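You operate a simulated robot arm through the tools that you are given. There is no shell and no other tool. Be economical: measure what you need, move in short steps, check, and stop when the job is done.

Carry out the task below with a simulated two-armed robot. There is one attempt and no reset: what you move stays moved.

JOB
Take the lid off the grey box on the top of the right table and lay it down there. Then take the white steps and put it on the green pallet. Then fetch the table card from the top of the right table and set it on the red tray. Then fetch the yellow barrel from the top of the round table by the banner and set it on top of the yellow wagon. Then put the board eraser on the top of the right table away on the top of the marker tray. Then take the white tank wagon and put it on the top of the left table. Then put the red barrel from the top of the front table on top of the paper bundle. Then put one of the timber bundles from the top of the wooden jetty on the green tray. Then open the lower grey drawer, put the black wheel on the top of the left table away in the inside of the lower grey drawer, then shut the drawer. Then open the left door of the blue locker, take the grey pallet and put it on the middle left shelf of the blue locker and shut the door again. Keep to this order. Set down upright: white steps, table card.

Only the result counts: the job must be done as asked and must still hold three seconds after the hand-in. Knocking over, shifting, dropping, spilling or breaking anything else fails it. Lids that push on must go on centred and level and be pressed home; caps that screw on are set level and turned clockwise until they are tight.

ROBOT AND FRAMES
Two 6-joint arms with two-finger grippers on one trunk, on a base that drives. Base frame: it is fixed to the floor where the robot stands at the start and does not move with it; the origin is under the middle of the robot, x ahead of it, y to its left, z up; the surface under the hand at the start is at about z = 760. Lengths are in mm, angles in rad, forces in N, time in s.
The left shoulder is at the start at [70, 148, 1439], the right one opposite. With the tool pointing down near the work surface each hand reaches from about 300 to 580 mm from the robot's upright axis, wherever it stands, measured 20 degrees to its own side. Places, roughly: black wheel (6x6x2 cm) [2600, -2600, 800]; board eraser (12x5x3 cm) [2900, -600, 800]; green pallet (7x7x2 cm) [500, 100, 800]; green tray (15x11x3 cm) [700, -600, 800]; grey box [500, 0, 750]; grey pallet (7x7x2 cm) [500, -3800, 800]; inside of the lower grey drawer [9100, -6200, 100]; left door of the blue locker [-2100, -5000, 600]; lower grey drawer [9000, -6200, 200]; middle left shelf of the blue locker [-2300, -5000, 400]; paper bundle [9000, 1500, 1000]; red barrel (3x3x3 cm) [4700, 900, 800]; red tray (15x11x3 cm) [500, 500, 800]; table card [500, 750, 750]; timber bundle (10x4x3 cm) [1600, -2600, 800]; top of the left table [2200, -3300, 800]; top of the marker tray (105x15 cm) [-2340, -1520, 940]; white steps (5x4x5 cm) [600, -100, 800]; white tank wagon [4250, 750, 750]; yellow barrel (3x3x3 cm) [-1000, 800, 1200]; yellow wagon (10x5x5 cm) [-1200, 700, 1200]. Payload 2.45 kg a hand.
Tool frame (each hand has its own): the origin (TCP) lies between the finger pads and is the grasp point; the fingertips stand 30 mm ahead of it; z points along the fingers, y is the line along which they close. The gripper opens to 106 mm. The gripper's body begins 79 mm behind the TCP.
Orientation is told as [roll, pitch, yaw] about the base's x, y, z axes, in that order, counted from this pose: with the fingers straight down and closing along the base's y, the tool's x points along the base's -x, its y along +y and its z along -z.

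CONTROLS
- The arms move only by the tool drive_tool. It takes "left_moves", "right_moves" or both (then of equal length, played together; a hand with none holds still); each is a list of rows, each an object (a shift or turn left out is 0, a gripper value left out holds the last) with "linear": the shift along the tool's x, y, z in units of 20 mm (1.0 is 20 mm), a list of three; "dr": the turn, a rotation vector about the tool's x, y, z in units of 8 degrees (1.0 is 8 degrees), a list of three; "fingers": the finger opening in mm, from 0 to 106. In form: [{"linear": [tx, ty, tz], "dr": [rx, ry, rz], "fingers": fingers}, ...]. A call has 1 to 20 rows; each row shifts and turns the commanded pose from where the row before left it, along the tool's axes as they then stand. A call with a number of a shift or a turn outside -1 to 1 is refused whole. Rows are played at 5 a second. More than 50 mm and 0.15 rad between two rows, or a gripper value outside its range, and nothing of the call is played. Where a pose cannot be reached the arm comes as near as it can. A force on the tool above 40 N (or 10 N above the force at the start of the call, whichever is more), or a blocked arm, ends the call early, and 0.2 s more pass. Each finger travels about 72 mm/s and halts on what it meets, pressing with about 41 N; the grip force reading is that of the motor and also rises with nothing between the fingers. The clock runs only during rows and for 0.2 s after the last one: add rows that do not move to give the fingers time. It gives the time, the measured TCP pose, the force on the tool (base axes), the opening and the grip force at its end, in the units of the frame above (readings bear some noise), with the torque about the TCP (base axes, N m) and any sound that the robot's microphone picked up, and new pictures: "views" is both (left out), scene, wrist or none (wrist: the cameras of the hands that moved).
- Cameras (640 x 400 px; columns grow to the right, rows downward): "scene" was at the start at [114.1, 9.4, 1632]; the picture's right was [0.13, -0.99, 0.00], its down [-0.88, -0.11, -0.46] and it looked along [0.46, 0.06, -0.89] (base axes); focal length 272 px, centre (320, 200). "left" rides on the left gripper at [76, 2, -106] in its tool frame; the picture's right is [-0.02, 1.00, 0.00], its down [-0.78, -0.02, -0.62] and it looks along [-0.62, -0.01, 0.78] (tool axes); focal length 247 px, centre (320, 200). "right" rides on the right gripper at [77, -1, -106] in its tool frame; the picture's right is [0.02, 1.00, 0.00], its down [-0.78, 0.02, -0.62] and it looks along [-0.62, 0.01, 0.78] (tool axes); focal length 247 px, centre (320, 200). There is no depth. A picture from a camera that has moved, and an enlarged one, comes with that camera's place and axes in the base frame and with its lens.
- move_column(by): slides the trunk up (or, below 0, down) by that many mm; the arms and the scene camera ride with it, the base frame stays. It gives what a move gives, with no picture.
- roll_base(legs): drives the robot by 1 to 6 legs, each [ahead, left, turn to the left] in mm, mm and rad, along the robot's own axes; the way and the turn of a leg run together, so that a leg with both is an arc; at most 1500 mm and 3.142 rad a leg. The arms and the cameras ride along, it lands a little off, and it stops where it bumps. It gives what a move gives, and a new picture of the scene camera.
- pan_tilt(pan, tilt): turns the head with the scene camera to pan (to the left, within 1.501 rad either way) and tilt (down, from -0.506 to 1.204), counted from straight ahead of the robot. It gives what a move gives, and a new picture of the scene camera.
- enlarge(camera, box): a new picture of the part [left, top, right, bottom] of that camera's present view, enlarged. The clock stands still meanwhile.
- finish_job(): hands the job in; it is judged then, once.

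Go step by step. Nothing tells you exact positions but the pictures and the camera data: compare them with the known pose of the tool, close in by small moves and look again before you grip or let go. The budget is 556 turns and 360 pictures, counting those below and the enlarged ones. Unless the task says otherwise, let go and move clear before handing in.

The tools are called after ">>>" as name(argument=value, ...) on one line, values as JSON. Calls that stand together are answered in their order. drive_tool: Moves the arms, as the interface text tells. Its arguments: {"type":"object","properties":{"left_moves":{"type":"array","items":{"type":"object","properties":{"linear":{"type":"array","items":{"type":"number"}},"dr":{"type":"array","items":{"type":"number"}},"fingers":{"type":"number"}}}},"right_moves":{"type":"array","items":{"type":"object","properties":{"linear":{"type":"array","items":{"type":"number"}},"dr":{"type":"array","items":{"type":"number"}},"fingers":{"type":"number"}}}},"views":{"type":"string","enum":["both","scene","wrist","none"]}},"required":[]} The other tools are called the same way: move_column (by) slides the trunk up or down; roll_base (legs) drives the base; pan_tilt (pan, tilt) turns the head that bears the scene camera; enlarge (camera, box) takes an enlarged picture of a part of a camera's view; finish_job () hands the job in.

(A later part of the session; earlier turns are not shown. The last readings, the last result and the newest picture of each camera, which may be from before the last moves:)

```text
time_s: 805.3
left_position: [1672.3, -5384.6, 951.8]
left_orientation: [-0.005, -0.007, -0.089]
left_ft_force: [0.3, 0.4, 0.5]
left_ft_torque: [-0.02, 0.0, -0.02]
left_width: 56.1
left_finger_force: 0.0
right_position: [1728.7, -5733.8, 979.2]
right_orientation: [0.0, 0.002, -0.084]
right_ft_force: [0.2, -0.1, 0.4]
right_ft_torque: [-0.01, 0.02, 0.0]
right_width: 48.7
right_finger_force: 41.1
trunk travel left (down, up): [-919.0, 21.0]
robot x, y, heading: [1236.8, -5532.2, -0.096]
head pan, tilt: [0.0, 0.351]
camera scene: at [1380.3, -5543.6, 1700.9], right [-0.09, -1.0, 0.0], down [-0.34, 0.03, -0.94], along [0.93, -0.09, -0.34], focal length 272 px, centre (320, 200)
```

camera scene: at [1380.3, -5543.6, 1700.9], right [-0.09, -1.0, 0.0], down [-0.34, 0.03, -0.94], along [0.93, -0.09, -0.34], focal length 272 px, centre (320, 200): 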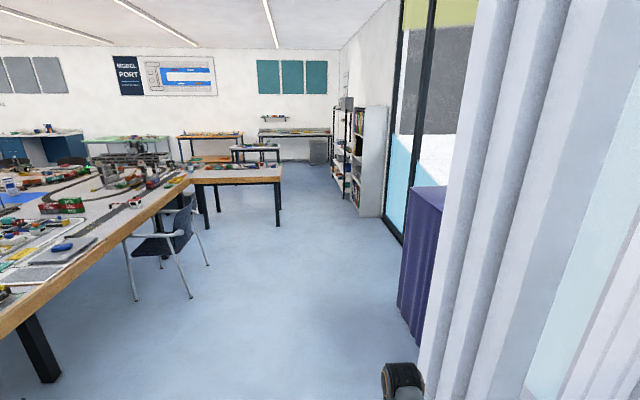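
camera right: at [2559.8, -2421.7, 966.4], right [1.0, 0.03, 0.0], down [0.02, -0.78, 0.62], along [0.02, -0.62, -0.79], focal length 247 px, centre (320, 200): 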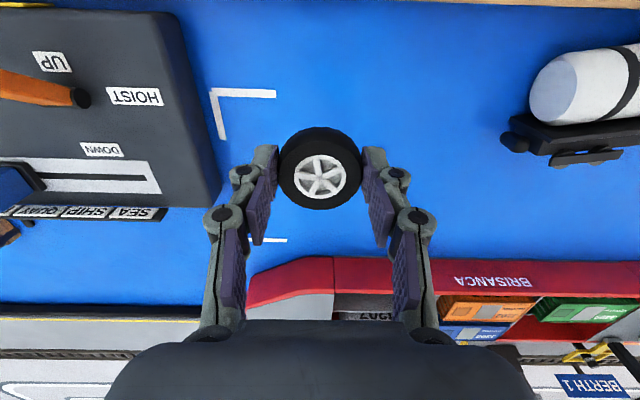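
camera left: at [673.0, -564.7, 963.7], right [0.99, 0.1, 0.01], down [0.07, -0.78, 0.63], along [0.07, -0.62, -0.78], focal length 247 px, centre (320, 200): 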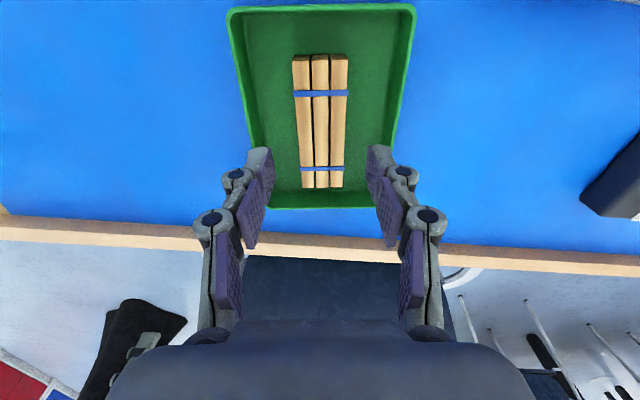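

>>> roll_base(legs=[[1400, 0, 0], [1450, 0, 0], [0, 0, 0.08], [1450, 0, 0], [1400, 0, 0]])

>>> pan_tilt(pan=-0.1, tilt=0.5)

```text
time_s: 832.9
left_position: [7325.3, -5888.5, 951.4]
left_orientation: [-0.006, -0.006, -0.052]
left_ft_force: [0.9, 0.5, -0.2]
left_ft_torque: [-0.01, -0.01, 0.03]
left_width: 55.9
left_finger_force: 0.1
right_position: [7394.3, -6233.6, 980.2]
right_orientation: [-0.002, 0.004, -0.045]
right_ft_force: [0.1, 0.2, 0.2]
right_ft_torque: [-0.01, 0.01, 0.02]
right_width: 48.6
right_finger_force: 41.0
trunk travel left (down, up): [-919.0, 21.0]
robot x, y, heading: [6891.2, -6049.0, -0.06]
head pan, tilt: [0.0, 0.351]
camera scene: at [7039.4, -6056.8, 1701.0], right [-0.06, -1.0, 0.0], down [-0.34, 0.02, -0.94], along [0.94, -0.05, -0.34], focal length 272 px, centre (320, 200)
```

scene: 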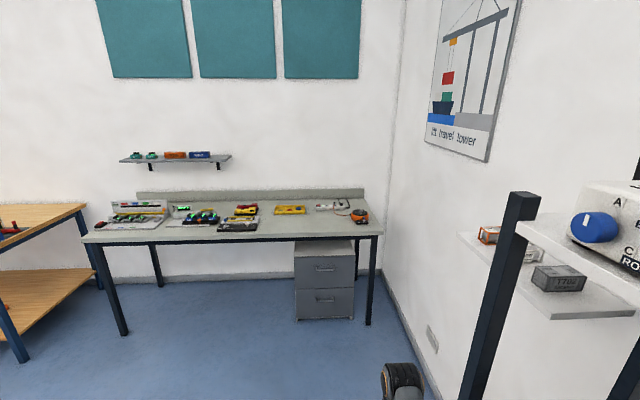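

```text
time_s: 833.6
left_position: [7325.3, -5887.3, 951.8]
left_orientation: [-0.006, -0.006, -0.054]
left_ft_force: [-0.5, 0.3, -0.2]
left_ft_torque: [-0.01, -0.04, -0.01]
left_width: 55.9
left_finger_force: 0.1
right_position: [7395.2, -6233.2, 978.8]
right_orientation: [-0.001, 0.005, -0.047]
right_ft_force: [0.3, -0.4, 0.0]
right_ft_torque: [0.01, 0.0, 0.01]
right_width: 48.7
right_finger_force: 41.2
trunk travel left (down, up): [-919.0, 21.0]
robot x, y, heading: [6894.2, -6053.3, -0.059]
head pan, tilt: [-0.099, 0.499]
camera scene: at [7037.1, -6065.7, 1687.3], right [-0.15, -0.99, 0.0], down [-0.47, 0.07, -0.88], along [0.87, -0.14, -0.48], focal length 272 px, centre (320, 200)
```

scene: 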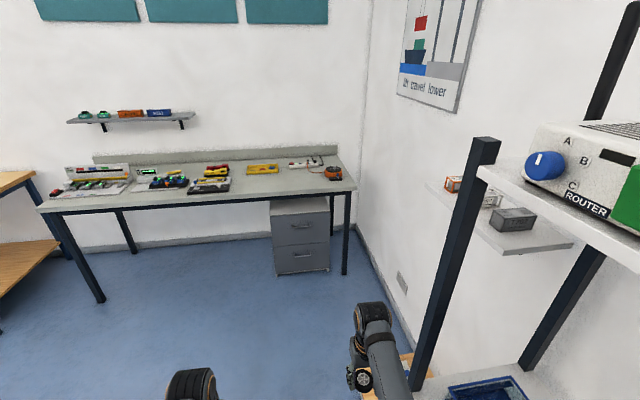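

>>> enlarge(camera="scene", box=[250, 180, 370, 290])

```text
3.64 times, centred on (310, 235) of scene
camera zoom: at [7037.1, -6065.7, 1687.3], right [-0.15, -0.99, 0.0], down [-0.47, 0.07, -0.88], along [0.87, -0.14, -0.48], focal length 991 px, centre (356, 73)
```

zoom: 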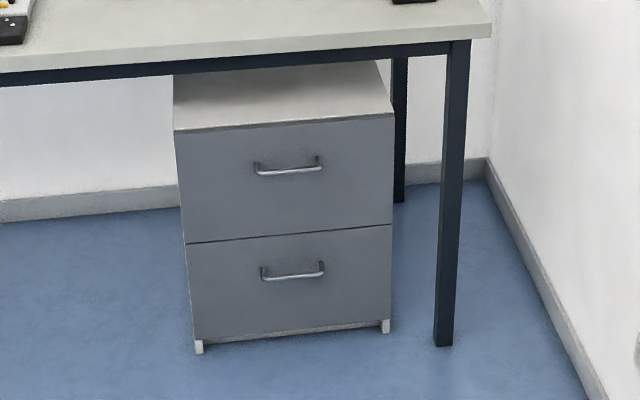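

I see the grey pedestal: lower drawer handle at about [8775, -6208, 218]. I'll reorient the left gripper to point forward with fingers closing vertically, here in free space.

>>> drive_tool(left_moves=[{"linear": [-0.9, 0, 0]}, {"linear": [-0.9, 0, 0]}, {"linear": [-0.9, 0, 0]}, {"linear": [-0.9, 0, 0]}, {"linear": [-0.9, 0, 0]}, {"linear": [-0.9, 0, 0]}, {"linear": [-0.9, 0, 0]}, {"dr": [0, -1, 0]}, {"dr": [0, -1, 0]}, {"dr": [0, -1, 0]}, {"dr": [0, -1, 0]}, {"dr": [0, -1, 0]}, {"dr": [0, -1, 0]}, {"dr": [0, -1, 0]}, {"dr": [0, -1, 0]}, {"dr": [0, -1, 0]}, {"dr": [0, -1, 0]}, {"dr": [0, -1, 0]}, {"dr": [0, -0.2, 0]}, {}], views="none")

```text
time_s: 837.8
left_position: [7449.4, -5897.1, 953.2]
left_orientation: [-1.392, -1.566, 1.339]
left_ft_force: [0.4, -0.3, 0.4]
left_ft_torque: [-0.02, 0.02, -0.03]
left_width: 56.2
left_finger_force: 0.1
left hand out of reach, approached as far as the arm can: row 16
right_position: [7394.8, -6234.8, 979.2]
right_orientation: [-0.001, 0.001, -0.046]
right_ft_force: [0.5, -0.2, -0.3]
right_ft_torque: [0.01, 0.01, 0.0]
right_width: 48.6
right_finger_force: 40.8
trunk travel left (down, up): [-919.0, 21.0]
robot x, y, heading: [6895.1, -6046.7, -0.056]
head pan, tilt: [-0.099, 0.499]
```

>>> drive_tool(left_moves=[{"dr": [0, 0, 1]}, {"dr": [0, 0, 1]}, {"dr": [0, 0, 1]}, {"dr": [0, 0, 1]}, {"dr": [0, 0, 1]}, {"dr": [0, 0, 1]}, {"dr": [0, 0, 1]}, {"dr": [0, 0, 1]}, {"dr": [0, 0, 1]}, {"dr": [0, 0, 1]}, {"dr": [0, 0, 1]}, {"dr": [0, 0, 0.25]}, {}])

```text
time_s: 840.6
left_position: [7451.3, -5898.0, 952.0]
left_orientation: [1.57, -0.002, -1.623]
left_ft_force: [-0.3, 0.8, -0.2]
left_ft_torque: [0.05, -0.01, 0.06]
left_width: 55.7
left_finger_force: 0.1
right_position: [7394.8, -6234.0, 979.0]
right_orientation: [0.0, 0.003, -0.044]
right_ft_force: [0.5, 0.1, 0.1]
right_ft_torque: [-0.02, -0.06, 0.02]
right_width: 48.5
right_finger_force: 41.3
trunk travel left (down, up): [-919.0, 21.0]
robot x, y, heading: [6896.8, -6047.8, -0.053]
head pan, tilt: [-0.099, 0.499]
camera scene: at [7037.0, -6065.7, 1687.3], right [-0.16, -0.99, 0.0], down [-0.47, 0.07, -0.88], along [0.87, -0.14, -0.48], focal length 272 px, centre (320, 200)
camera left: at [7348.8, -5816.9, 953.9], right [0.0, -0.02, 1.0], down [-0.66, -0.75, -0.01], along [0.75, -0.66, -0.01], focal length 247 px, centre (320, 200)
```

scene: 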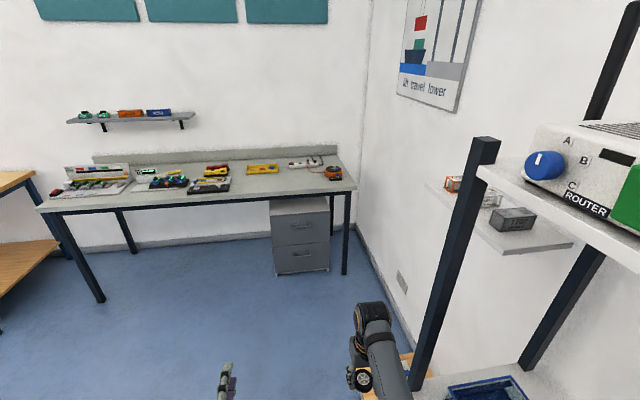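
left: 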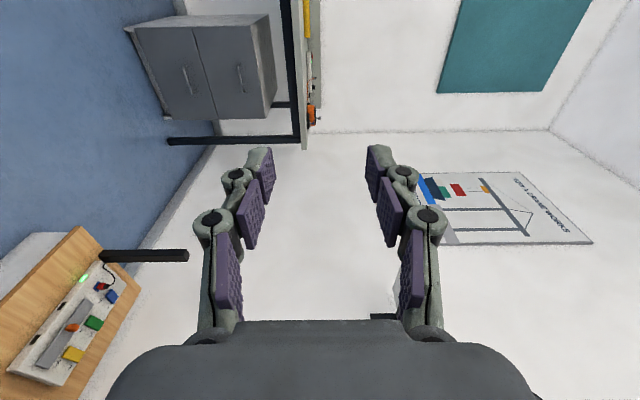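

The left hand is ready. Before moving on I check the shelf rack on my right.

>>> pan_tilt(pan=-0.7, tilt=0.75)

```text
time_s: 841.6
left_position: [7451.5, -5899.4, 953.6]
left_orientation: [1.57, -0.004, -1.625]
left_ft_force: [0.0, -0.3, -1.3]
left_ft_torque: [0.01, 0.01, 0.0]
left_width: 55.9
left_finger_force: 0.0
right_position: [7395.1, -6233.5, 980.0]
right_orientation: [0.001, 0.003, -0.045]
right_ft_force: [-0.6, 0.1, -1.6]
right_ft_torque: [0.0, 0.02, -0.04]
right_width: 48.7
right_finger_force: 40.6
trunk travel left (down, up): [-919.0, 21.0]
robot x, y, heading: [6895.4, -6050.9, -0.056]
head pan, tilt: [-0.7, 0.75]
camera scene: at [7007.4, -6108.3, 1665.3], right [-0.69, -0.73, 0.0], down [-0.5, 0.47, -0.73], along [0.53, -0.5, -0.68], focal length 272 px, centre (320, 200)
```

scene: 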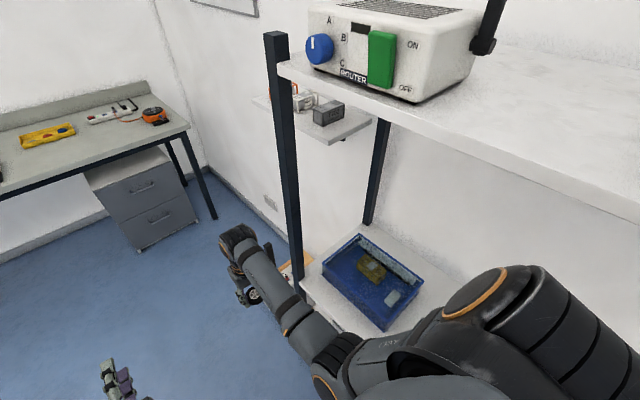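

The rack is close on my right; I sidestep left, then advance.

>>> roll_base(legs=[[0, 280, 0.0], [500, 0, 0]])

```text
time_s: 846.2
left_position: [7975.3, -5638.4, 953.0]
left_orientation: [1.569, -0.007, -1.613]
left_ft_force: [-0.1, 1.4, -0.3]
left_ft_torque: [-0.01, -0.03, 0.03]
left_width: 56.3
left_finger_force: 0.2
right_position: [7922.9, -5974.3, 979.8]
right_orientation: [-0.001, 0.002, -0.034]
right_ft_force: [0.0, -0.4, -0.3]
right_ft_torque: [-0.02, -0.02, 0.05]
right_width: 48.5
right_finger_force: 41.0
trunk travel left (down, up): [-919.0, 21.0]
robot x, y, heading: [7420.6, -5797.1, -0.039]
head pan, tilt: [-0.7, 0.75]
camera scene: at [7533.3, -5852.3, 1665.4], right [-0.68, -0.73, 0.0], down [-0.5, 0.46, -0.73], along [0.54, -0.5, -0.68], focal length 272 px, centre (320, 200)
```

scene: 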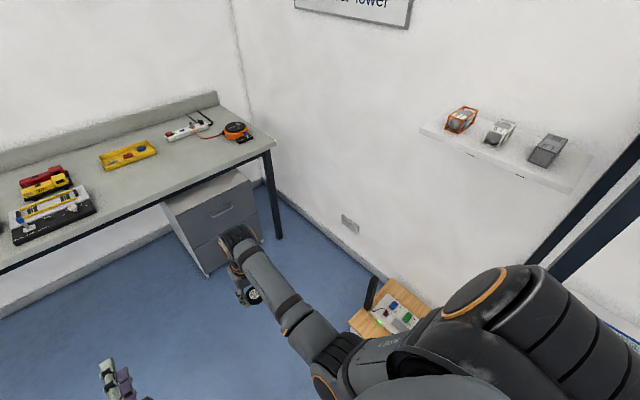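

>>> roll_base(legs=[[600, 0, 0], [0, 0, -0.56]])

>>> drive_tool(left_moves=[{"dr": [0, 0.9, 0]}, {"dr": [0, 0.9, 0]}, {"dr": [0, 0.9, 0]}, {"dr": [0, 0.9, 0]}, {"dr": [0, 0.7, 0]}, {}], views="none")

>>> pan_tilt(pan=0.3, tilt=0.8)

```text
time_s: 851.1
left_position: [8561.5, -5996.8, 952.3]
left_orientation: [1.568, -0.005, -2.191]
left_ft_force: [0.1, 0.1, 0.5]
left_ft_torque: [0.01, 0.0, 0.03]
left_width: 56.0
left_finger_force: 0.0
right_position: [8334.1, -6249.9, 978.9]
right_orientation: [0.0, 0.004, -0.612]
right_ft_force: [-0.2, 0.4, -0.3]
right_ft_torque: [-0.01, 0.02, -0.03]
right_width: 48.5
right_finger_force: 40.7
trunk travel left (down, up): [-919.0, 21.0]
robot x, y, heading: [8010.9, -5826.0, -0.62]
head pan, tilt: [-0.7, 0.75]
camera scene: at [8073.7, -5935.1, 1665.3], right [-0.97, -0.24, 0.0], down [-0.17, 0.66, -0.73], along [0.18, -0.71, -0.68], focal length 272 px, centre (320, 200)
```

scene: 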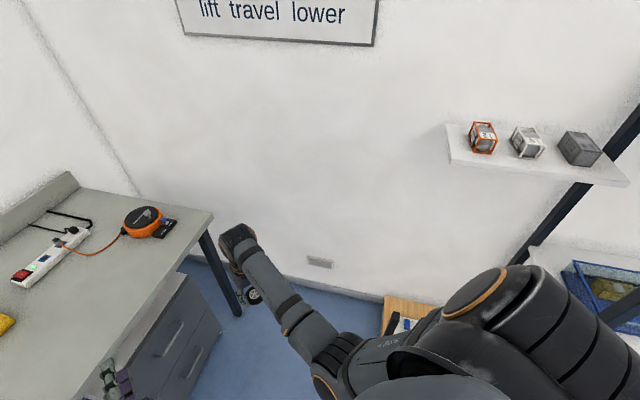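

```text
time_s: 852.7
left_position: [8591.7, -5954.0, 959.1]
left_orientation: [1.613, 0.073, -1.585]
left_ft_force: [0.5, 0.1, 0.0]
left_ft_torque: [0.01, 0.01, -0.02]
left_width: 56.0
left_finger_force: 0.0
left hand out of reach, approached as far as the arm can: row 5
right_position: [8333.4, -6251.0, 979.1]
right_orientation: [-0.004, 0.004, -0.612]
right_ft_force: [-0.1, 0.6, 0.8]
right_ft_torque: [-0.03, -0.01, -0.01]
right_width: 49.1
right_finger_force: 40.6
trunk travel left (down, up): [-919.0, 21.0]
robot x, y, heading: [8008.5, -5825.7, -0.624]
head pan, tilt: [-0.7, 0.75]
stopped in row 6 (left hand): the arm was blocked; the commanded pose is now the measured one
```

```text
time_s: 854.0
left_position: [8589.7, -5953.1, 960.2]
left_orientation: [1.613, 0.073, -1.585]
left_ft_force: [0.1, -0.1, -0.6]
left_ft_torque: [0.01, 0.0, 0.02]
left_width: 56.0
left_finger_force: 0.1
right_position: [8332.2, -6249.1, 979.7]
right_orientation: [-0.001, 0.005, -0.613]
right_ft_force: [-0.4, -0.4, -0.1]
right_ft_torque: [0.03, -0.01, -0.02]
right_width: 48.7
right_finger_force: 40.9
trunk travel left (down, up): [-919.0, 21.0]
robot x, y, heading: [8014.0, -5826.2, -0.624]
head pan, tilt: [0.3, 0.799]
camera scene: at [8129.6, -5880.9, 1661.3], right [-0.32, -0.95, 0.0], down [-0.68, 0.23, -0.7], along [0.66, -0.22, -0.72], focal length 272 px, centre (320, 200)
```

scene: 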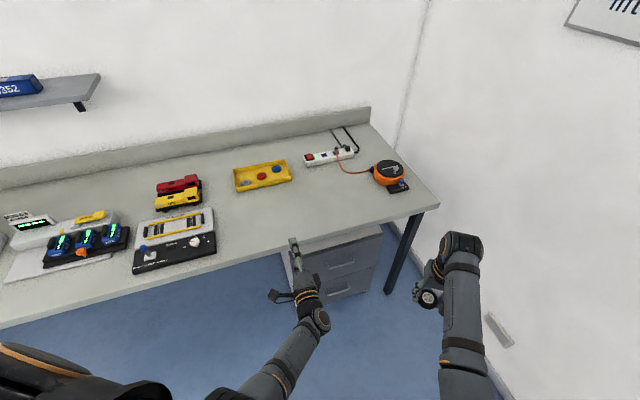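

>>> move_column(by=-742)

>>> pan_tilt(pan=0.35, tilt=0.45)

>>> drive_tool(left_moves=[{}], views="wrist")

```text
refused: -742 is not a number from -400 to 400
```

```text
time_s: 854.8
left_position: [8590.4, -5954.1, 960.1]
left_orientation: [1.612, 0.073, -1.584]
left_ft_force: [0.5, 1.2, 0.3]
left_ft_torque: [0.01, -0.01, 0.0]
left_width: 56.1
left_finger_force: 0.0
right_position: [8332.1, -6250.4, 979.7]
right_orientation: [0.0, 0.003, -0.613]
right_ft_force: [-0.6, -0.9, -0.1]
right_ft_torque: [0.0, 0.03, 0.0]
right_width: 48.5
right_finger_force: 40.8
trunk travel left (down, up): [-919.0, 21.0]
robot x, y, heading: [8008.7, -5827.6, -0.626]
head pan, tilt: [0.351, 0.45]
camera scene: at [8141.5, -5879.9, 1691.7], right [-0.27, -0.96, 0.0], down [-0.42, 0.12, -0.9], along [0.87, -0.24, -0.44], focal length 272 px, centre (320, 200)
```

scene: 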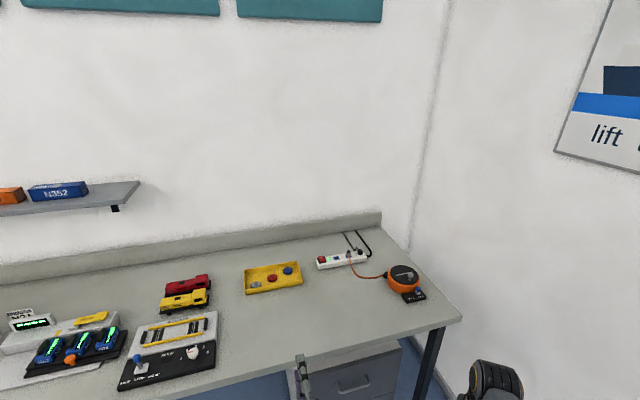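

```text
time_s: 855.2
left_position: [8589.7, -5955.2, 960.5]
left_orientation: [1.614, 0.073, -1.585]
left_ft_force: [-0.2, 0.4, 0.1]
left_ft_torque: [-0.02, 0.01, 0.03]
left_width: 56.0
left_finger_force: 0.2
right_position: [8333.5, -6250.2, 980.0]
right_orientation: [0.0, 0.003, -0.613]
right_ft_force: [-0.3, -0.2, -0.1]
right_ft_torque: [-0.02, -0.03, 0.0]
right_width: 48.9
right_finger_force: 41.1
trunk travel left (down, up): [-919.0, 21.0]
robot x, y, heading: [8011.6, -5829.9, -0.625]
head pan, tilt: [0.351, 0.45]
camera left: at [8484.0, -5876.7, 963.2], right [-0.04, -0.09, 0.99], down [-0.63, -0.77, -0.1], along [0.77, -0.63, -0.03], focal length 247 px, centre (320, 200)
```

left: 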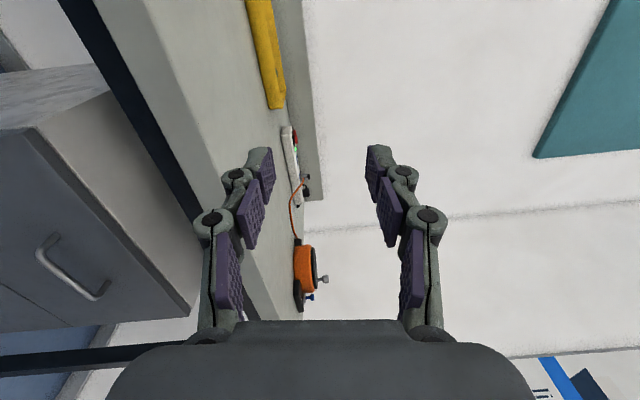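

>>> move_column(by=-400)

>>> move_column(by=-340)

>>> pan_tilt(pan=0.3, tilt=0.6)

>>> drive_tool(left_moves=[{}], views="wrist")

```text
time_s: 859.0
left_position: [8590.3, -5954.9, 560.6]
left_orientation: [1.613, 0.073, -1.585]
left_ft_force: [-0.1, 0.1, 0.7]
left_ft_torque: [-0.01, -0.04, 0.01]
left_width: 56.1
left_finger_force: 0.0
right_position: [8332.7, -6249.2, 579.2]
right_orientation: [0.001, 0.005, -0.613]
right_ft_force: [0.0, 0.6, -0.6]
right_ft_torque: [-0.01, 0.03, 0.0]
right_width: 48.6
right_finger_force: 41.1
trunk travel left (down, up): [-519.0, 421.0]
robot x, y, heading: [8012.2, -5825.7, -0.621]
head pan, tilt: [0.351, 0.45]
```

```text
time_s: 862.3
left_position: [8589.8, -5953.1, 220.2]
left_orientation: [1.612, 0.073, -1.584]
left_ft_force: [-0.3, -0.1, -0.3]
left_ft_torque: [0.04, 0.0, 0.01]
left_width: 56.2
left_finger_force: 0.1
right_position: [8333.9, -6249.3, 240.3]
right_orientation: [-0.001, 0.002, -0.612]
right_ft_force: [-0.2, 0.4, 0.8]
right_ft_torque: [-0.02, 0.01, -0.02]
right_width: 48.7
right_finger_force: 40.5
trunk travel left (down, up): [-179.0, 761.0]
robot x, y, heading: [8008.4, -5825.0, -0.622]
head pan, tilt: [0.351, 0.45]
```

```text
time_s: 863.0
left_position: [8589.2, -5954.2, 221.1]
left_orientation: [1.613, 0.072, -1.585]
left_ft_force: [0.0, 1.0, -0.1]
left_ft_torque: [0.04, 0.02, 0.01]
left_width: 55.9
left_finger_force: 0.1
right_position: [8333.9, -6249.7, 240.7]
right_orientation: [0.0, 0.003, -0.613]
right_ft_force: [-0.2, 0.4, 0.2]
right_ft_torque: [-0.01, -0.01, -0.01]
right_width: 48.8
right_finger_force: 41.1
trunk travel left (down, up): [-179.0, 761.0]
robot x, y, heading: [8012.6, -5826.4, -0.624]
head pan, tilt: [0.3, 0.6]
camera scene: at [8136.8, -5883.1, 938.2], right [-0.32, -0.95, 0.0], down [-0.54, 0.18, -0.83], along [0.78, -0.26, -0.56], focal length 272 px, centre (320, 200)
```

scene: 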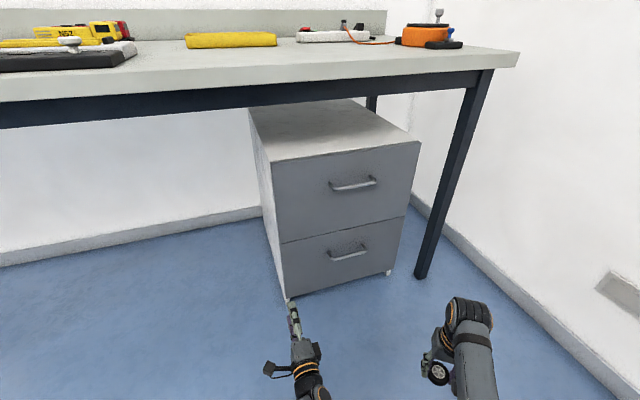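

```text
time_s: 863.4
left_position: [8590.0, -5954.7, 219.7]
left_orientation: [1.612, 0.073, -1.586]
left_ft_force: [0.2, 0.3, 0.1]
left_ft_torque: [-0.01, 0.0, -0.01]
left_width: 56.2
left_finger_force: 0.1
right_position: [8333.8, -6249.4, 238.7]
right_orientation: [0.0, 0.003, -0.611]
right_ft_force: [-0.3, -0.2, -0.3]
right_ft_torque: [0.01, -0.03, -0.01]
right_width: 48.6
right_finger_force: 41.5
trunk travel left (down, up): [-179.0, 761.0]
robot x, y, heading: [8009.3, -5826.8, -0.629]
head pan, tilt: [0.3, 0.6]
camera left: at [8483.9, -5876.6, 223.2], right [-0.04, -0.09, 0.99], down [-0.63, -0.77, -0.1], along [0.77, -0.63, -0.03], focal length 247 px, centre (320, 200)
```

left: 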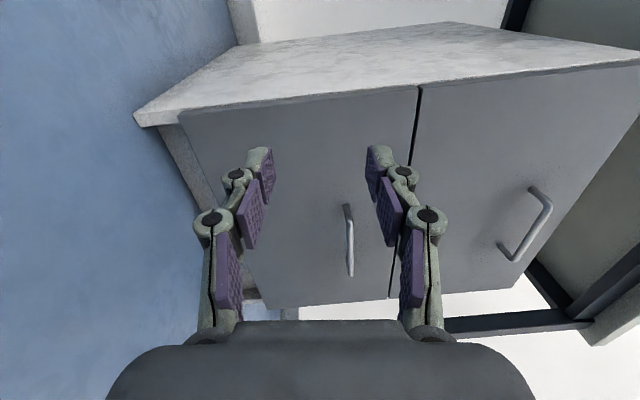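

>>> enlarge(camera="scene", box=[250, 160, 430, 310])

>>> enlarge(camera="left", box=[230, 130, 430, 300])

```text
2.67 times, centred on (340, 235) of scene
camera zoom: at [8136.8, -5883.1, 938.2], right [-0.32, -0.95, 0.0], down [-0.54, 0.18, -0.82], along [0.78, -0.26, -0.57], focal length 726 px, centre (267, 107)
```

zoom: 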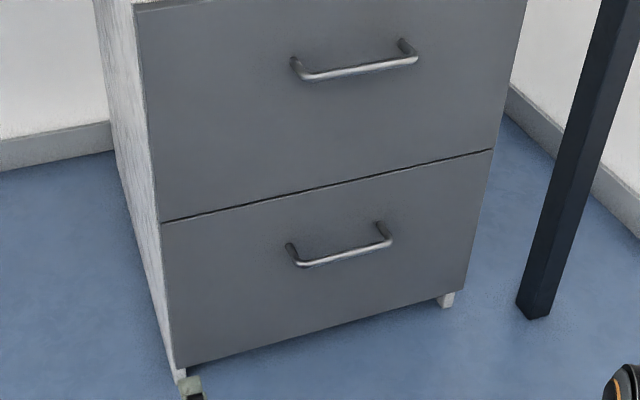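

```text
2.35 times, centred on (330, 215) of left
camera zoom: at [8483.9, -5876.6, 223.2], right [-0.04, -0.09, 0.99], down [-0.63, -0.77, -0.1], along [0.77, -0.63, -0.03], focal length 581 px, centre (296, 165)
```

zoom: 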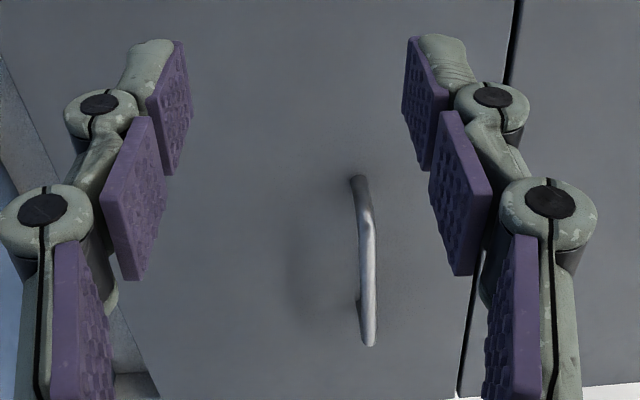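

Handle triangulated at about [8732, -6187, 252]. I raise the left hand to that height and move in front of the bar with the base.

>>> drive_tool(left_moves=[{"linear": [0, 0.55, 0]}, {"linear": [0, 0.55, 0]}, {"linear": [0, 0.5, 0]}, {}], views="none")

>>> roll_base(legs=[[100, -141, 0], [95, 0, 0]])

>>> drive_tool(left_moves=[{}], views="wrist")

```text
time_s: 864.4
left_position: [8599.4, -5950.4, 257.5]
left_orientation: [1.635, 0.087, -1.582]
left_ft_force: [-0.7, 0.2, -1.1]
left_ft_torque: [0.02, 0.0, -0.02]
left_width: 56.3
left_finger_force: 0.1
right_position: [8333.1, -6250.1, 239.3]
right_orientation: [0.0, 0.003, -0.611]
right_ft_force: [-0.1, -0.3, -0.1]
right_ft_torque: [0.0, 0.0, 0.01]
right_width: 48.7
right_finger_force: 41.1
trunk travel left (down, up): [-179.0, 761.0]
robot x, y, heading: [8013.5, -5823.4, -0.624]
head pan, tilt: [0.3, 0.6]
```

```text
time_s: 866.6
left_position: [8673.9, -6175.1, 253.3]
left_orientation: [1.626, 0.093, -1.584]
left_ft_force: [0.0, -0.4, -0.4]
left_ft_torque: [-0.01, 0.02, -0.02]
left_width: 55.8
left_finger_force: 0.1
right_position: [8411.4, -6478.4, 240.6]
right_orientation: [0.0, 0.005, -0.612]
right_ft_force: [0.0, 0.6, -0.2]
right_ft_torque: [-0.01, 0.0, 0.01]
right_width: 48.4
right_finger_force: 40.5
trunk travel left (down, up): [-179.0, 761.0]
robot x, y, heading: [8091.5, -6052.1, -0.627]
head pan, tilt: [0.3, 0.6]
camera scene: at [8214.9, -6111.2, 938.2], right [-0.32, -0.95, 0.0], down [-0.54, 0.18, -0.82], along [0.78, -0.26, -0.57], focal length 272 px, centre (320, 200)
```

scene: 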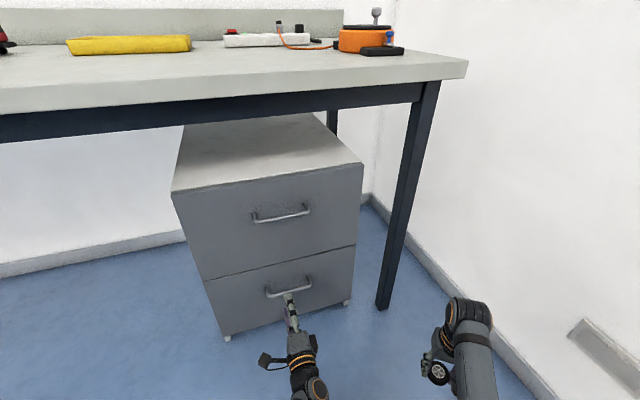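

```text
time_s: 867.0
left_position: [8673.7, -6174.6, 252.7]
left_orientation: [1.629, 0.094, -1.586]
left_ft_force: [-0.1, 0.6, -0.6]
left_ft_torque: [-0.04, 0.0, -0.04]
left_width: 56.1
left_finger_force: 0.1
right_position: [8410.1, -6478.7, 239.2]
right_orientation: [0.0, 0.004, -0.613]
right_ft_force: [0.0, -0.3, 0.5]
right_ft_torque: [0.01, -0.02, -0.01]
right_width: 48.6
right_finger_force: 40.5
trunk travel left (down, up): [-179.0, 761.0]
robot x, y, heading: [8084.5, -6054.7, -0.625]
head pan, tilt: [0.3, 0.6]
camera left: at [8568.4, -6097.3, 255.6], right [-0.06, -0.12, 0.99], down [-0.63, -0.77, -0.13], along [0.77, -0.63, -0.03], focal length 247 px, centre (320, 200)
```

left: 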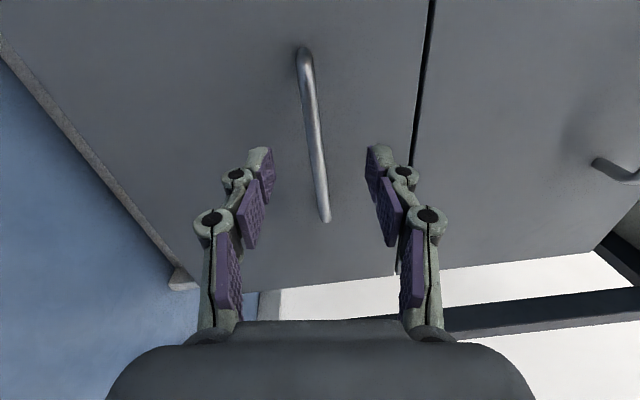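

>>> roll_base(legs=[[42, 30, 0]])

>>> drive_tool(left_moves=[{}], views="wrist")

```text
time_s: 868.0
left_position: [8725.7, -6174.9, 252.5]
left_orientation: [1.628, 0.093, -1.585]
left_ft_force: [0.6, -0.8, -0.4]
left_ft_torque: [-0.01, 0.01, 0.0]
left_width: 55.8
left_finger_force: 0.1
right_position: [8462.0, -6478.3, 239.1]
right_orientation: [0.0, 0.004, -0.612]
right_ft_force: [1.2, -0.2, -0.5]
right_ft_torque: [-0.01, 0.04, 0.03]
right_width: 48.5
right_finger_force: 40.8
trunk travel left (down, up): [-179.0, 761.0]
robot x, y, heading: [8145.1, -6054.0, -0.621]
head pan, tilt: [0.3, 0.6]
camera scene: at [8266.6, -6111.8, 938.2], right [-0.32, -0.95, 0.0], down [-0.54, 0.18, -0.82], along [0.78, -0.26, -0.57], focal length 272 px, centre (320, 200)
```

scene: 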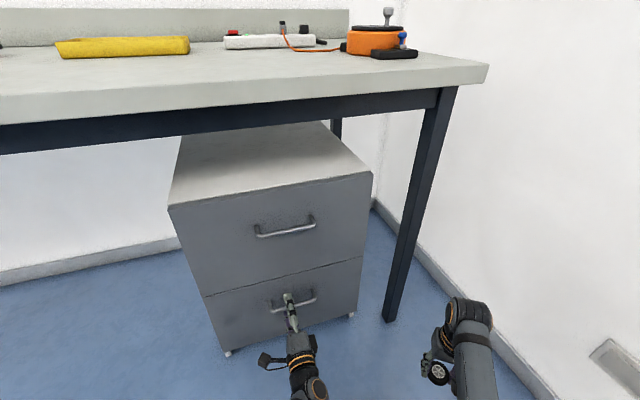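

```text
time_s: 868.4
left_position: [8726.4, -6174.4, 253.3]
left_orientation: [1.63, 0.097, -1.586]
left_ft_force: [0.9, -0.2, -0.3]
left_ft_torque: [0.03, 0.01, -0.01]
left_width: 56.0
left_finger_force: 0.0
right_position: [8462.0, -6479.3, 238.9]
right_orientation: [0.0, 0.005, -0.613]
right_ft_force: [-0.4, -0.2, 0.4]
right_ft_torque: [0.0, 0.01, 0.01]
right_width: 48.6
right_finger_force: 40.9
trunk travel left (down, up): [-179.0, 761.0]
robot x, y, heading: [8139.7, -6055.2, -0.623]
head pan, tilt: [0.3, 0.6]
camera left: at [8620.2, -6097.5, 255.6], right [-0.06, -0.12, 0.99], down [-0.63, -0.77, -0.13], along [0.77, -0.63, -0.03], focal length 247 px, centre (320, 200)
```

left: 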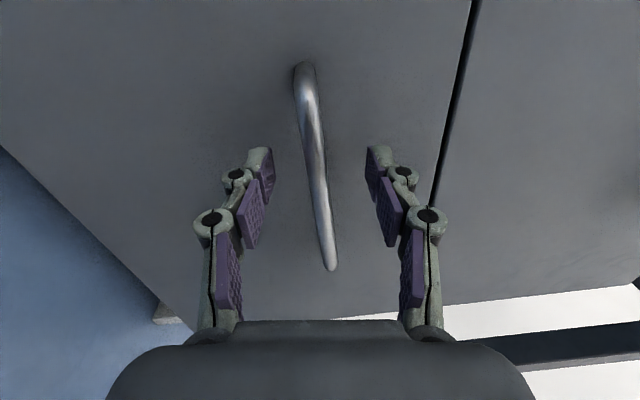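

>>> drive_tool(left_moves=[{"fingers": 0}, {}, {}, {}, {}], views="wrist")

```text
time_s: 869.6
left_position: [8727.4, -6174.6, 252.1]
left_orientation: [1.627, 0.094, -1.583]
left_ft_force: [0.8, 2.9, -4.4]
left_ft_torque: [-0.92, 0.01, -0.02]
left_width: 11.5
left_finger_force: 38.0
right_position: [8462.5, -6479.0, 239.2]
right_orientation: [-0.002, 0.002, -0.614]
right_ft_force: [-0.3, -0.2, -0.2]
right_ft_torque: [-0.05, -0.01, 0.0]
right_width: 48.6
right_finger_force: 40.5
trunk travel left (down, up): [-179.0, 761.0]
robot x, y, heading: [8140.4, -6056.2, -0.627]
head pan, tilt: [0.3, 0.6]
camera left: at [8620.0, -6097.5, 255.1], right [-0.06, -0.11, 0.99], down [-0.63, -0.77, -0.13], along [0.77, -0.63, -0.03], focal length 247 px, centre (320, 200)
```

left: 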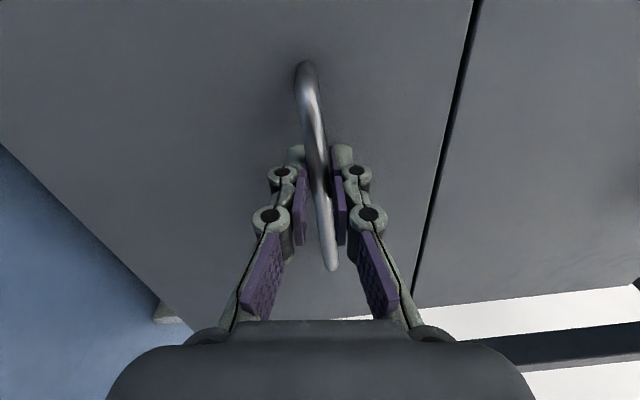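

>>> roll_base(legs=[[-49, -35, 0]])

```text
time_s: 870.5
left_position: [8664.4, -6175.2, 252.7]
left_orientation: [1.626, 0.095, -1.586]
left_ft_force: [-1.1, 0.2, -5.0]
left_ft_torque: [-0.85, 0.04, -0.15]
left_width: 11.2
left_finger_force: 38.0
right_position: [8401.4, -6477.9, 239.7]
right_orientation: [-0.001, 0.004, -0.613]
right_ft_force: [0.5, -0.8, -0.5]
right_ft_torque: [-0.02, 0.04, -0.02]
right_width: 48.3
right_finger_force: 41.3
trunk travel left (down, up): [-179.0, 761.0]
robot x, y, heading: [8082.4, -6050.9, -0.628]
head pan, tilt: [0.3, 0.6]
camera scene: at [8205.7, -6111.4, 938.1], right [-0.32, -0.95, 0.0], down [-0.54, 0.18, -0.82], along [0.78, -0.26, -0.57], focal length 272 px, centre (320, 200)
```

scene: 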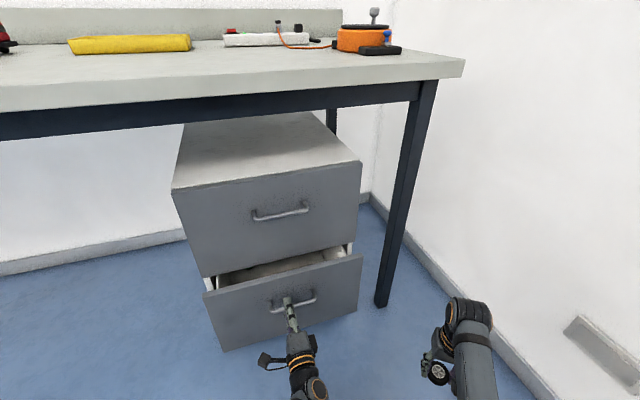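

The drawer is opening. I keep pulling with the base.

>>> roll_base(legs=[[-95, -69, 0], [-95, -69, 0]])

```text
time_s: 872.6
left_position: [8429.7, -6175.2, 251.7]
left_orientation: [1.626, 0.096, -1.587]
left_ft_force: [-0.8, 9.3, -2.9]
left_ft_torque: [-0.88, 0.03, -0.05]
left_width: 11.4
left_finger_force: 38.1
right_position: [8166.1, -6478.5, 239.9]
right_orientation: [-0.001, 0.002, -0.614]
right_ft_force: [0.3, 0.6, -0.2]
right_ft_torque: [0.03, 0.02, -0.03]
right_width: 48.2
right_finger_force: 41.2
trunk travel left (down, up): [-179.0, 761.0]
robot x, y, heading: [7844.5, -6054.5, -0.624]
head pan, tilt: [0.3, 0.6]
camera scene: at [7970.5, -6111.5, 938.2], right [-0.32, -0.95, 0.0], down [-0.54, 0.18, -0.82], along [0.78, -0.26, -0.57], focal length 272 px, centre (320, 200)
```

scene: 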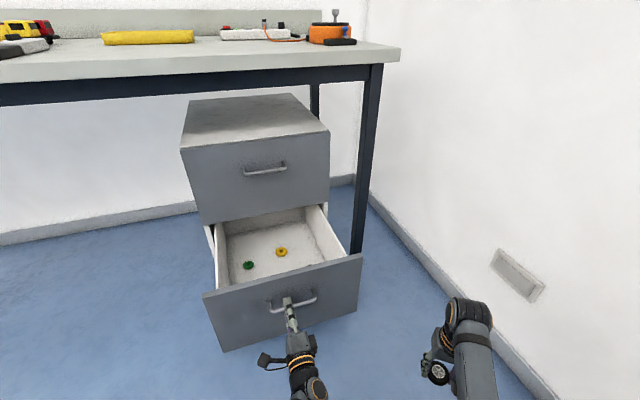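

>>> drive_tool(left_moves=[{"fingers": 60}, {}, {}, {}], views="none")

>>> roll_base(legs=[[-57, -41, 0]])

>>> pan_tilt(pan=-1.0, tilt=0.5)

```text
time_s: 873.6
left_position: [8429.7, -6175.1, 252.8]
left_orientation: [1.629, 0.097, -1.587]
left_ft_force: [0.2, -0.5, -0.4]
left_ft_torque: [0.02, 0.0, -0.01]
left_width: 59.8
left_finger_force: 0.1
right_position: [8166.5, -6478.9, 239.6]
right_orientation: [-0.001, 0.003, -0.616]
right_ft_force: [0.5, 0.7, -0.2]
right_ft_torque: [-0.04, 0.0, -0.01]
right_width: 48.3
right_finger_force: 41.4
trunk travel left (down, up): [-179.0, 761.0]
robot x, y, heading: [7846.5, -6055.5, -0.625]
head pan, tilt: [0.3, 0.6]
```

```text
time_s: 874.6
left_position: [8360.2, -6174.4, 252.6]
left_orientation: [1.629, 0.096, -1.585]
left_ft_force: [0.2, 0.2, 0.6]
left_ft_torque: [-0.01, 0.01, 0.02]
left_width: 59.9
left_finger_force: 0.1
right_position: [8095.8, -6478.2, 239.4]
right_orientation: [0.0, 0.005, -0.616]
right_ft_force: [0.4, 0.2, -0.4]
right_ft_torque: [0.0, 0.03, 0.0]
right_width: 48.7
right_finger_force: 40.9
trunk travel left (down, up): [-179.0, 761.0]
robot x, y, heading: [7777.7, -6054.1, -0.625]
head pan, tilt: [0.3, 0.6]
camera scene: at [7900.4, -6111.4, 938.2], right [-0.32, -0.95, 0.0], down [-0.54, 0.18, -0.82], along [0.78, -0.26, -0.57], focal length 272 px, centre (320, 200)
```

scene: 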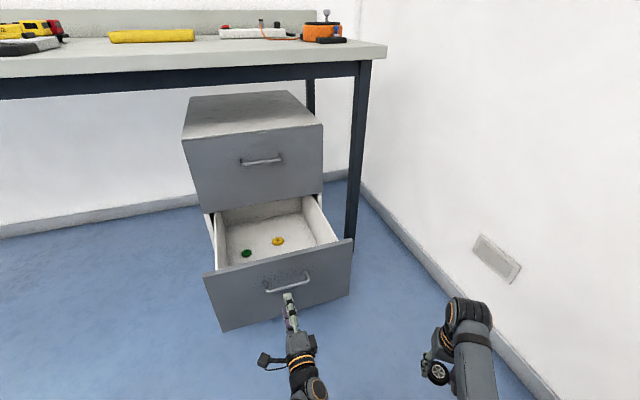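

```text
time_s: 876.1
left_position: [8359.0, -6174.0, 251.6]
left_orientation: [1.628, 0.095, -1.586]
left_ft_force: [-0.3, 0.0, -0.3]
left_ft_torque: [0.01, -0.01, -0.02]
left_width: 60.1
left_finger_force: 0.1
right_position: [8096.0, -6478.0, 239.3]
right_orientation: [-0.001, 0.004, -0.617]
right_ft_force: [0.7, 0.8, -1.2]
right_ft_torque: [0.0, 0.02, 0.0]
right_width: 49.1
right_finger_force: 41.0
trunk travel left (down, up): [-179.0, 761.0]
robot x, y, heading: [7777.0, -6054.8, -0.629]
head pan, tilt: [-1.0, 0.499]
camera scene: at [7811.6, -6173.9, 947.3], right [-1.0, 0.06, 0.0], down [0.03, 0.48, -0.88], along [-0.05, -0.88, -0.48], focal length 272 px, centre (320, 200)
```

scene: 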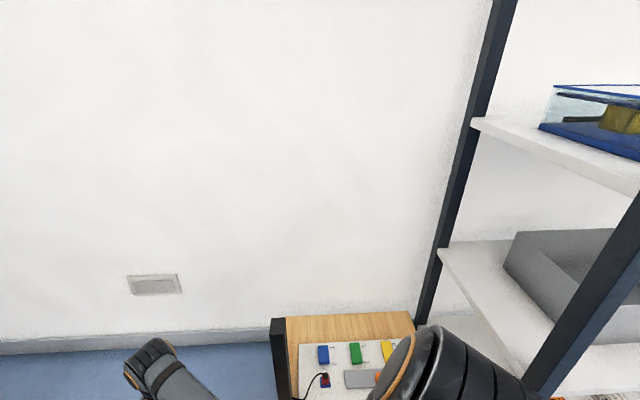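

The drawer is open about 300 mm. I raise the trunk, turn to heading 0 and bring the right hand with the wheel over the drawer.

>>> move_column(by=270)

>>> roll_base(legs=[[0, 0, 0.625], [200, 105, 0]])

>>> pan_tilt(pan=-0.2, tilt=0.9)

```text
time_s: 878.8
left_position: [8360.3, -6175.0, 522.0]
left_orientation: [1.629, 0.094, -1.587]
left_ft_force: [0.2, 0.1, 0.9]
left_ft_torque: [0.02, 0.0, -0.02]
left_width: 60.2
left_finger_force: 0.2
right_position: [8095.8, -6479.8, 509.6]
right_orientation: [0.001, 0.004, -0.615]
right_ft_force: [-0.4, -1.3, -0.5]
right_ft_torque: [0.04, -0.03, -0.02]
right_width: 48.4
right_finger_force: 40.4
trunk travel left (down, up): [-449.0, 491.0]
robot x, y, heading: [7777.2, -6052.7, -0.626]
head pan, tilt: [-1.0, 0.499]
```

```text
time_s: 882.2
left_position: [8515.2, -5704.1, 522.7]
left_orientation: [1.626, 0.094, -0.959]
left_ft_force: [-0.7, 0.3, -0.6]
left_ft_torque: [-0.01, -0.02, 0.0]
left_width: 59.8
left_finger_force: 0.1
right_position: [8480.2, -6104.4, 509.5]
right_orientation: [-0.002, 0.003, 0.013]
right_ft_force: [0.1, -0.3, 0.7]
right_ft_torque: [-0.01, 0.02, 0.02]
right_width: 48.6
right_finger_force: 40.7
trunk travel left (down, up): [-449.0, 491.0]
robot x, y, heading: [7974.0, -5952.5, 0.003]
head pan, tilt: [-1.0, 0.499]
camera scene: at [8072.6, -6025.1, 1217.2], right [-0.84, -0.54, 0.0], down [-0.26, 0.4, -0.88], along [0.47, -0.74, -0.48], focal length 272 px, centre (320, 200)
```

scene: 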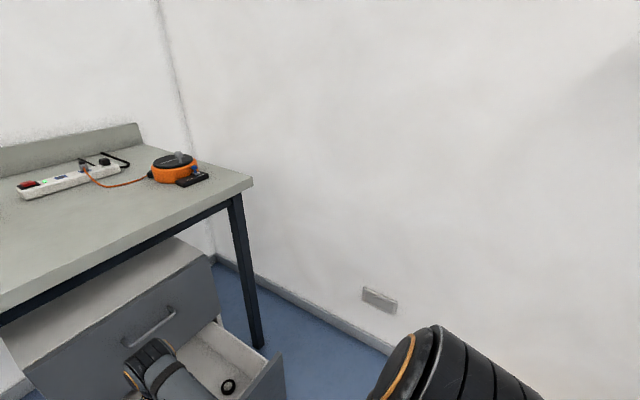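

```text
time_s: 883.4
left_position: [8515.1, -5703.3, 522.7]
left_orientation: [1.629, 0.094, -0.958]
left_ft_force: [-0.1, -0.3, 0.5]
left_ft_torque: [-0.01, 0.02, 0.01]
left_width: 60.1
left_finger_force: 0.1
right_position: [8480.1, -6104.3, 508.2]
right_orientation: [0.001, 0.003, 0.012]
right_ft_force: [-1.7, 0.9, -0.2]
right_ft_torque: [0.01, -0.05, -0.01]
right_width: 48.7
right_finger_force: 41.4
trunk travel left (down, up): [-449.0, 491.0]
robot x, y, heading: [7974.4, -5947.5, 0.001]
head pan, tilt: [-0.201, 0.901]
camera scene: at [8096.5, -5964.0, 1183.4], right [-0.2, -0.98, 0.0], down [-0.77, 0.16, -0.62], along [0.61, -0.12, -0.78], focal length 272 px, centre (320, 200)
```

scene: 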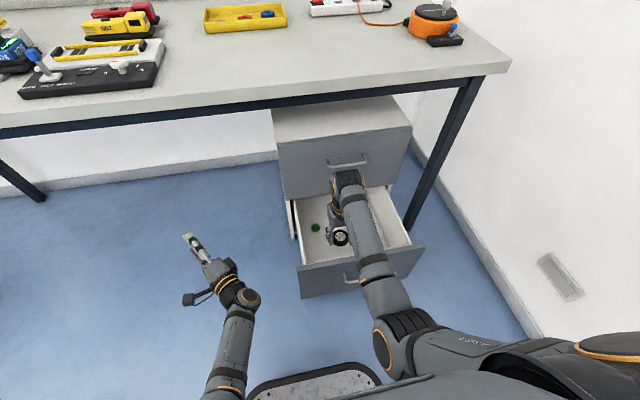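

>>> roll_base(legs=[[115, 0, 0]])

>>> drive_tool(right_moves=[{}], views="wrist")

```text
time_s: 884.6
left_position: [8630.7, -5702.8, 520.7]
left_orientation: [1.627, 0.096, -0.956]
left_ft_force: [0.9, -0.2, 0.7]
left_ft_torque: [0.03, -0.02, 0.03]
left_width: 59.8
left_finger_force: 0.1
right_position: [8595.1, -6103.6, 509.0]
right_orientation: [0.0, 0.005, 0.014]
right_ft_force: [0.5, -0.1, -0.5]
right_ft_torque: [0.0, 0.01, 0.0]
right_width: 48.9
right_finger_force: 41.1
trunk travel left (down, up): [-449.0, 491.0]
robot x, y, heading: [8087.7, -5945.6, 0.004]
head pan, tilt: [-0.201, 0.901]
camera scene: at [8213.7, -5963.5, 1183.2], right [-0.2, -0.98, 0.0], down [-0.77, 0.15, -0.62], along [0.61, -0.12, -0.78], focal length 272 px, centre (320, 200)
```

scene: 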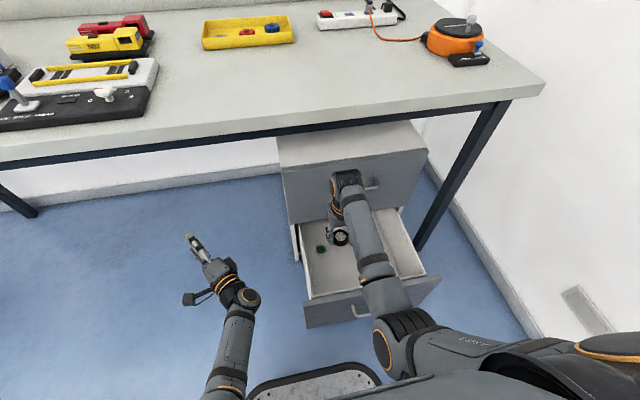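

```text
time_s: 885.0
left_position: [8630.3, -5703.8, 521.7]
left_orientation: [1.629, 0.094, -0.956]
left_ft_force: [-0.1, 0.1, 0.0]
left_ft_torque: [0.02, -0.01, -0.01]
left_width: 60.1
left_finger_force: 0.0
right_position: [8596.5, -6103.9, 509.5]
right_orientation: [-0.001, 0.004, 0.014]
right_ft_force: [0.2, -0.4, 0.9]
right_ft_torque: [0.01, 0.0, 0.01]
right_width: 48.4
right_finger_force: 40.9
trunk travel left (down, up): [-449.0, 491.0]
robot x, y, heading: [8081.6, -5948.1, -0.003]
head pan, tilt: [-0.201, 0.901]
camera right: at [8519.7, -6106.2, 616.0], right [-0.04, 1.0, 0.0], down [0.79, 0.03, 0.62], along [0.62, 0.02, -0.79], focal length 247 px, centre (320, 200)
```

right: 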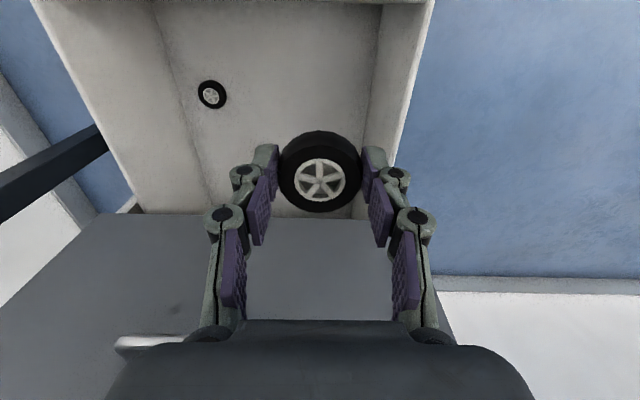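

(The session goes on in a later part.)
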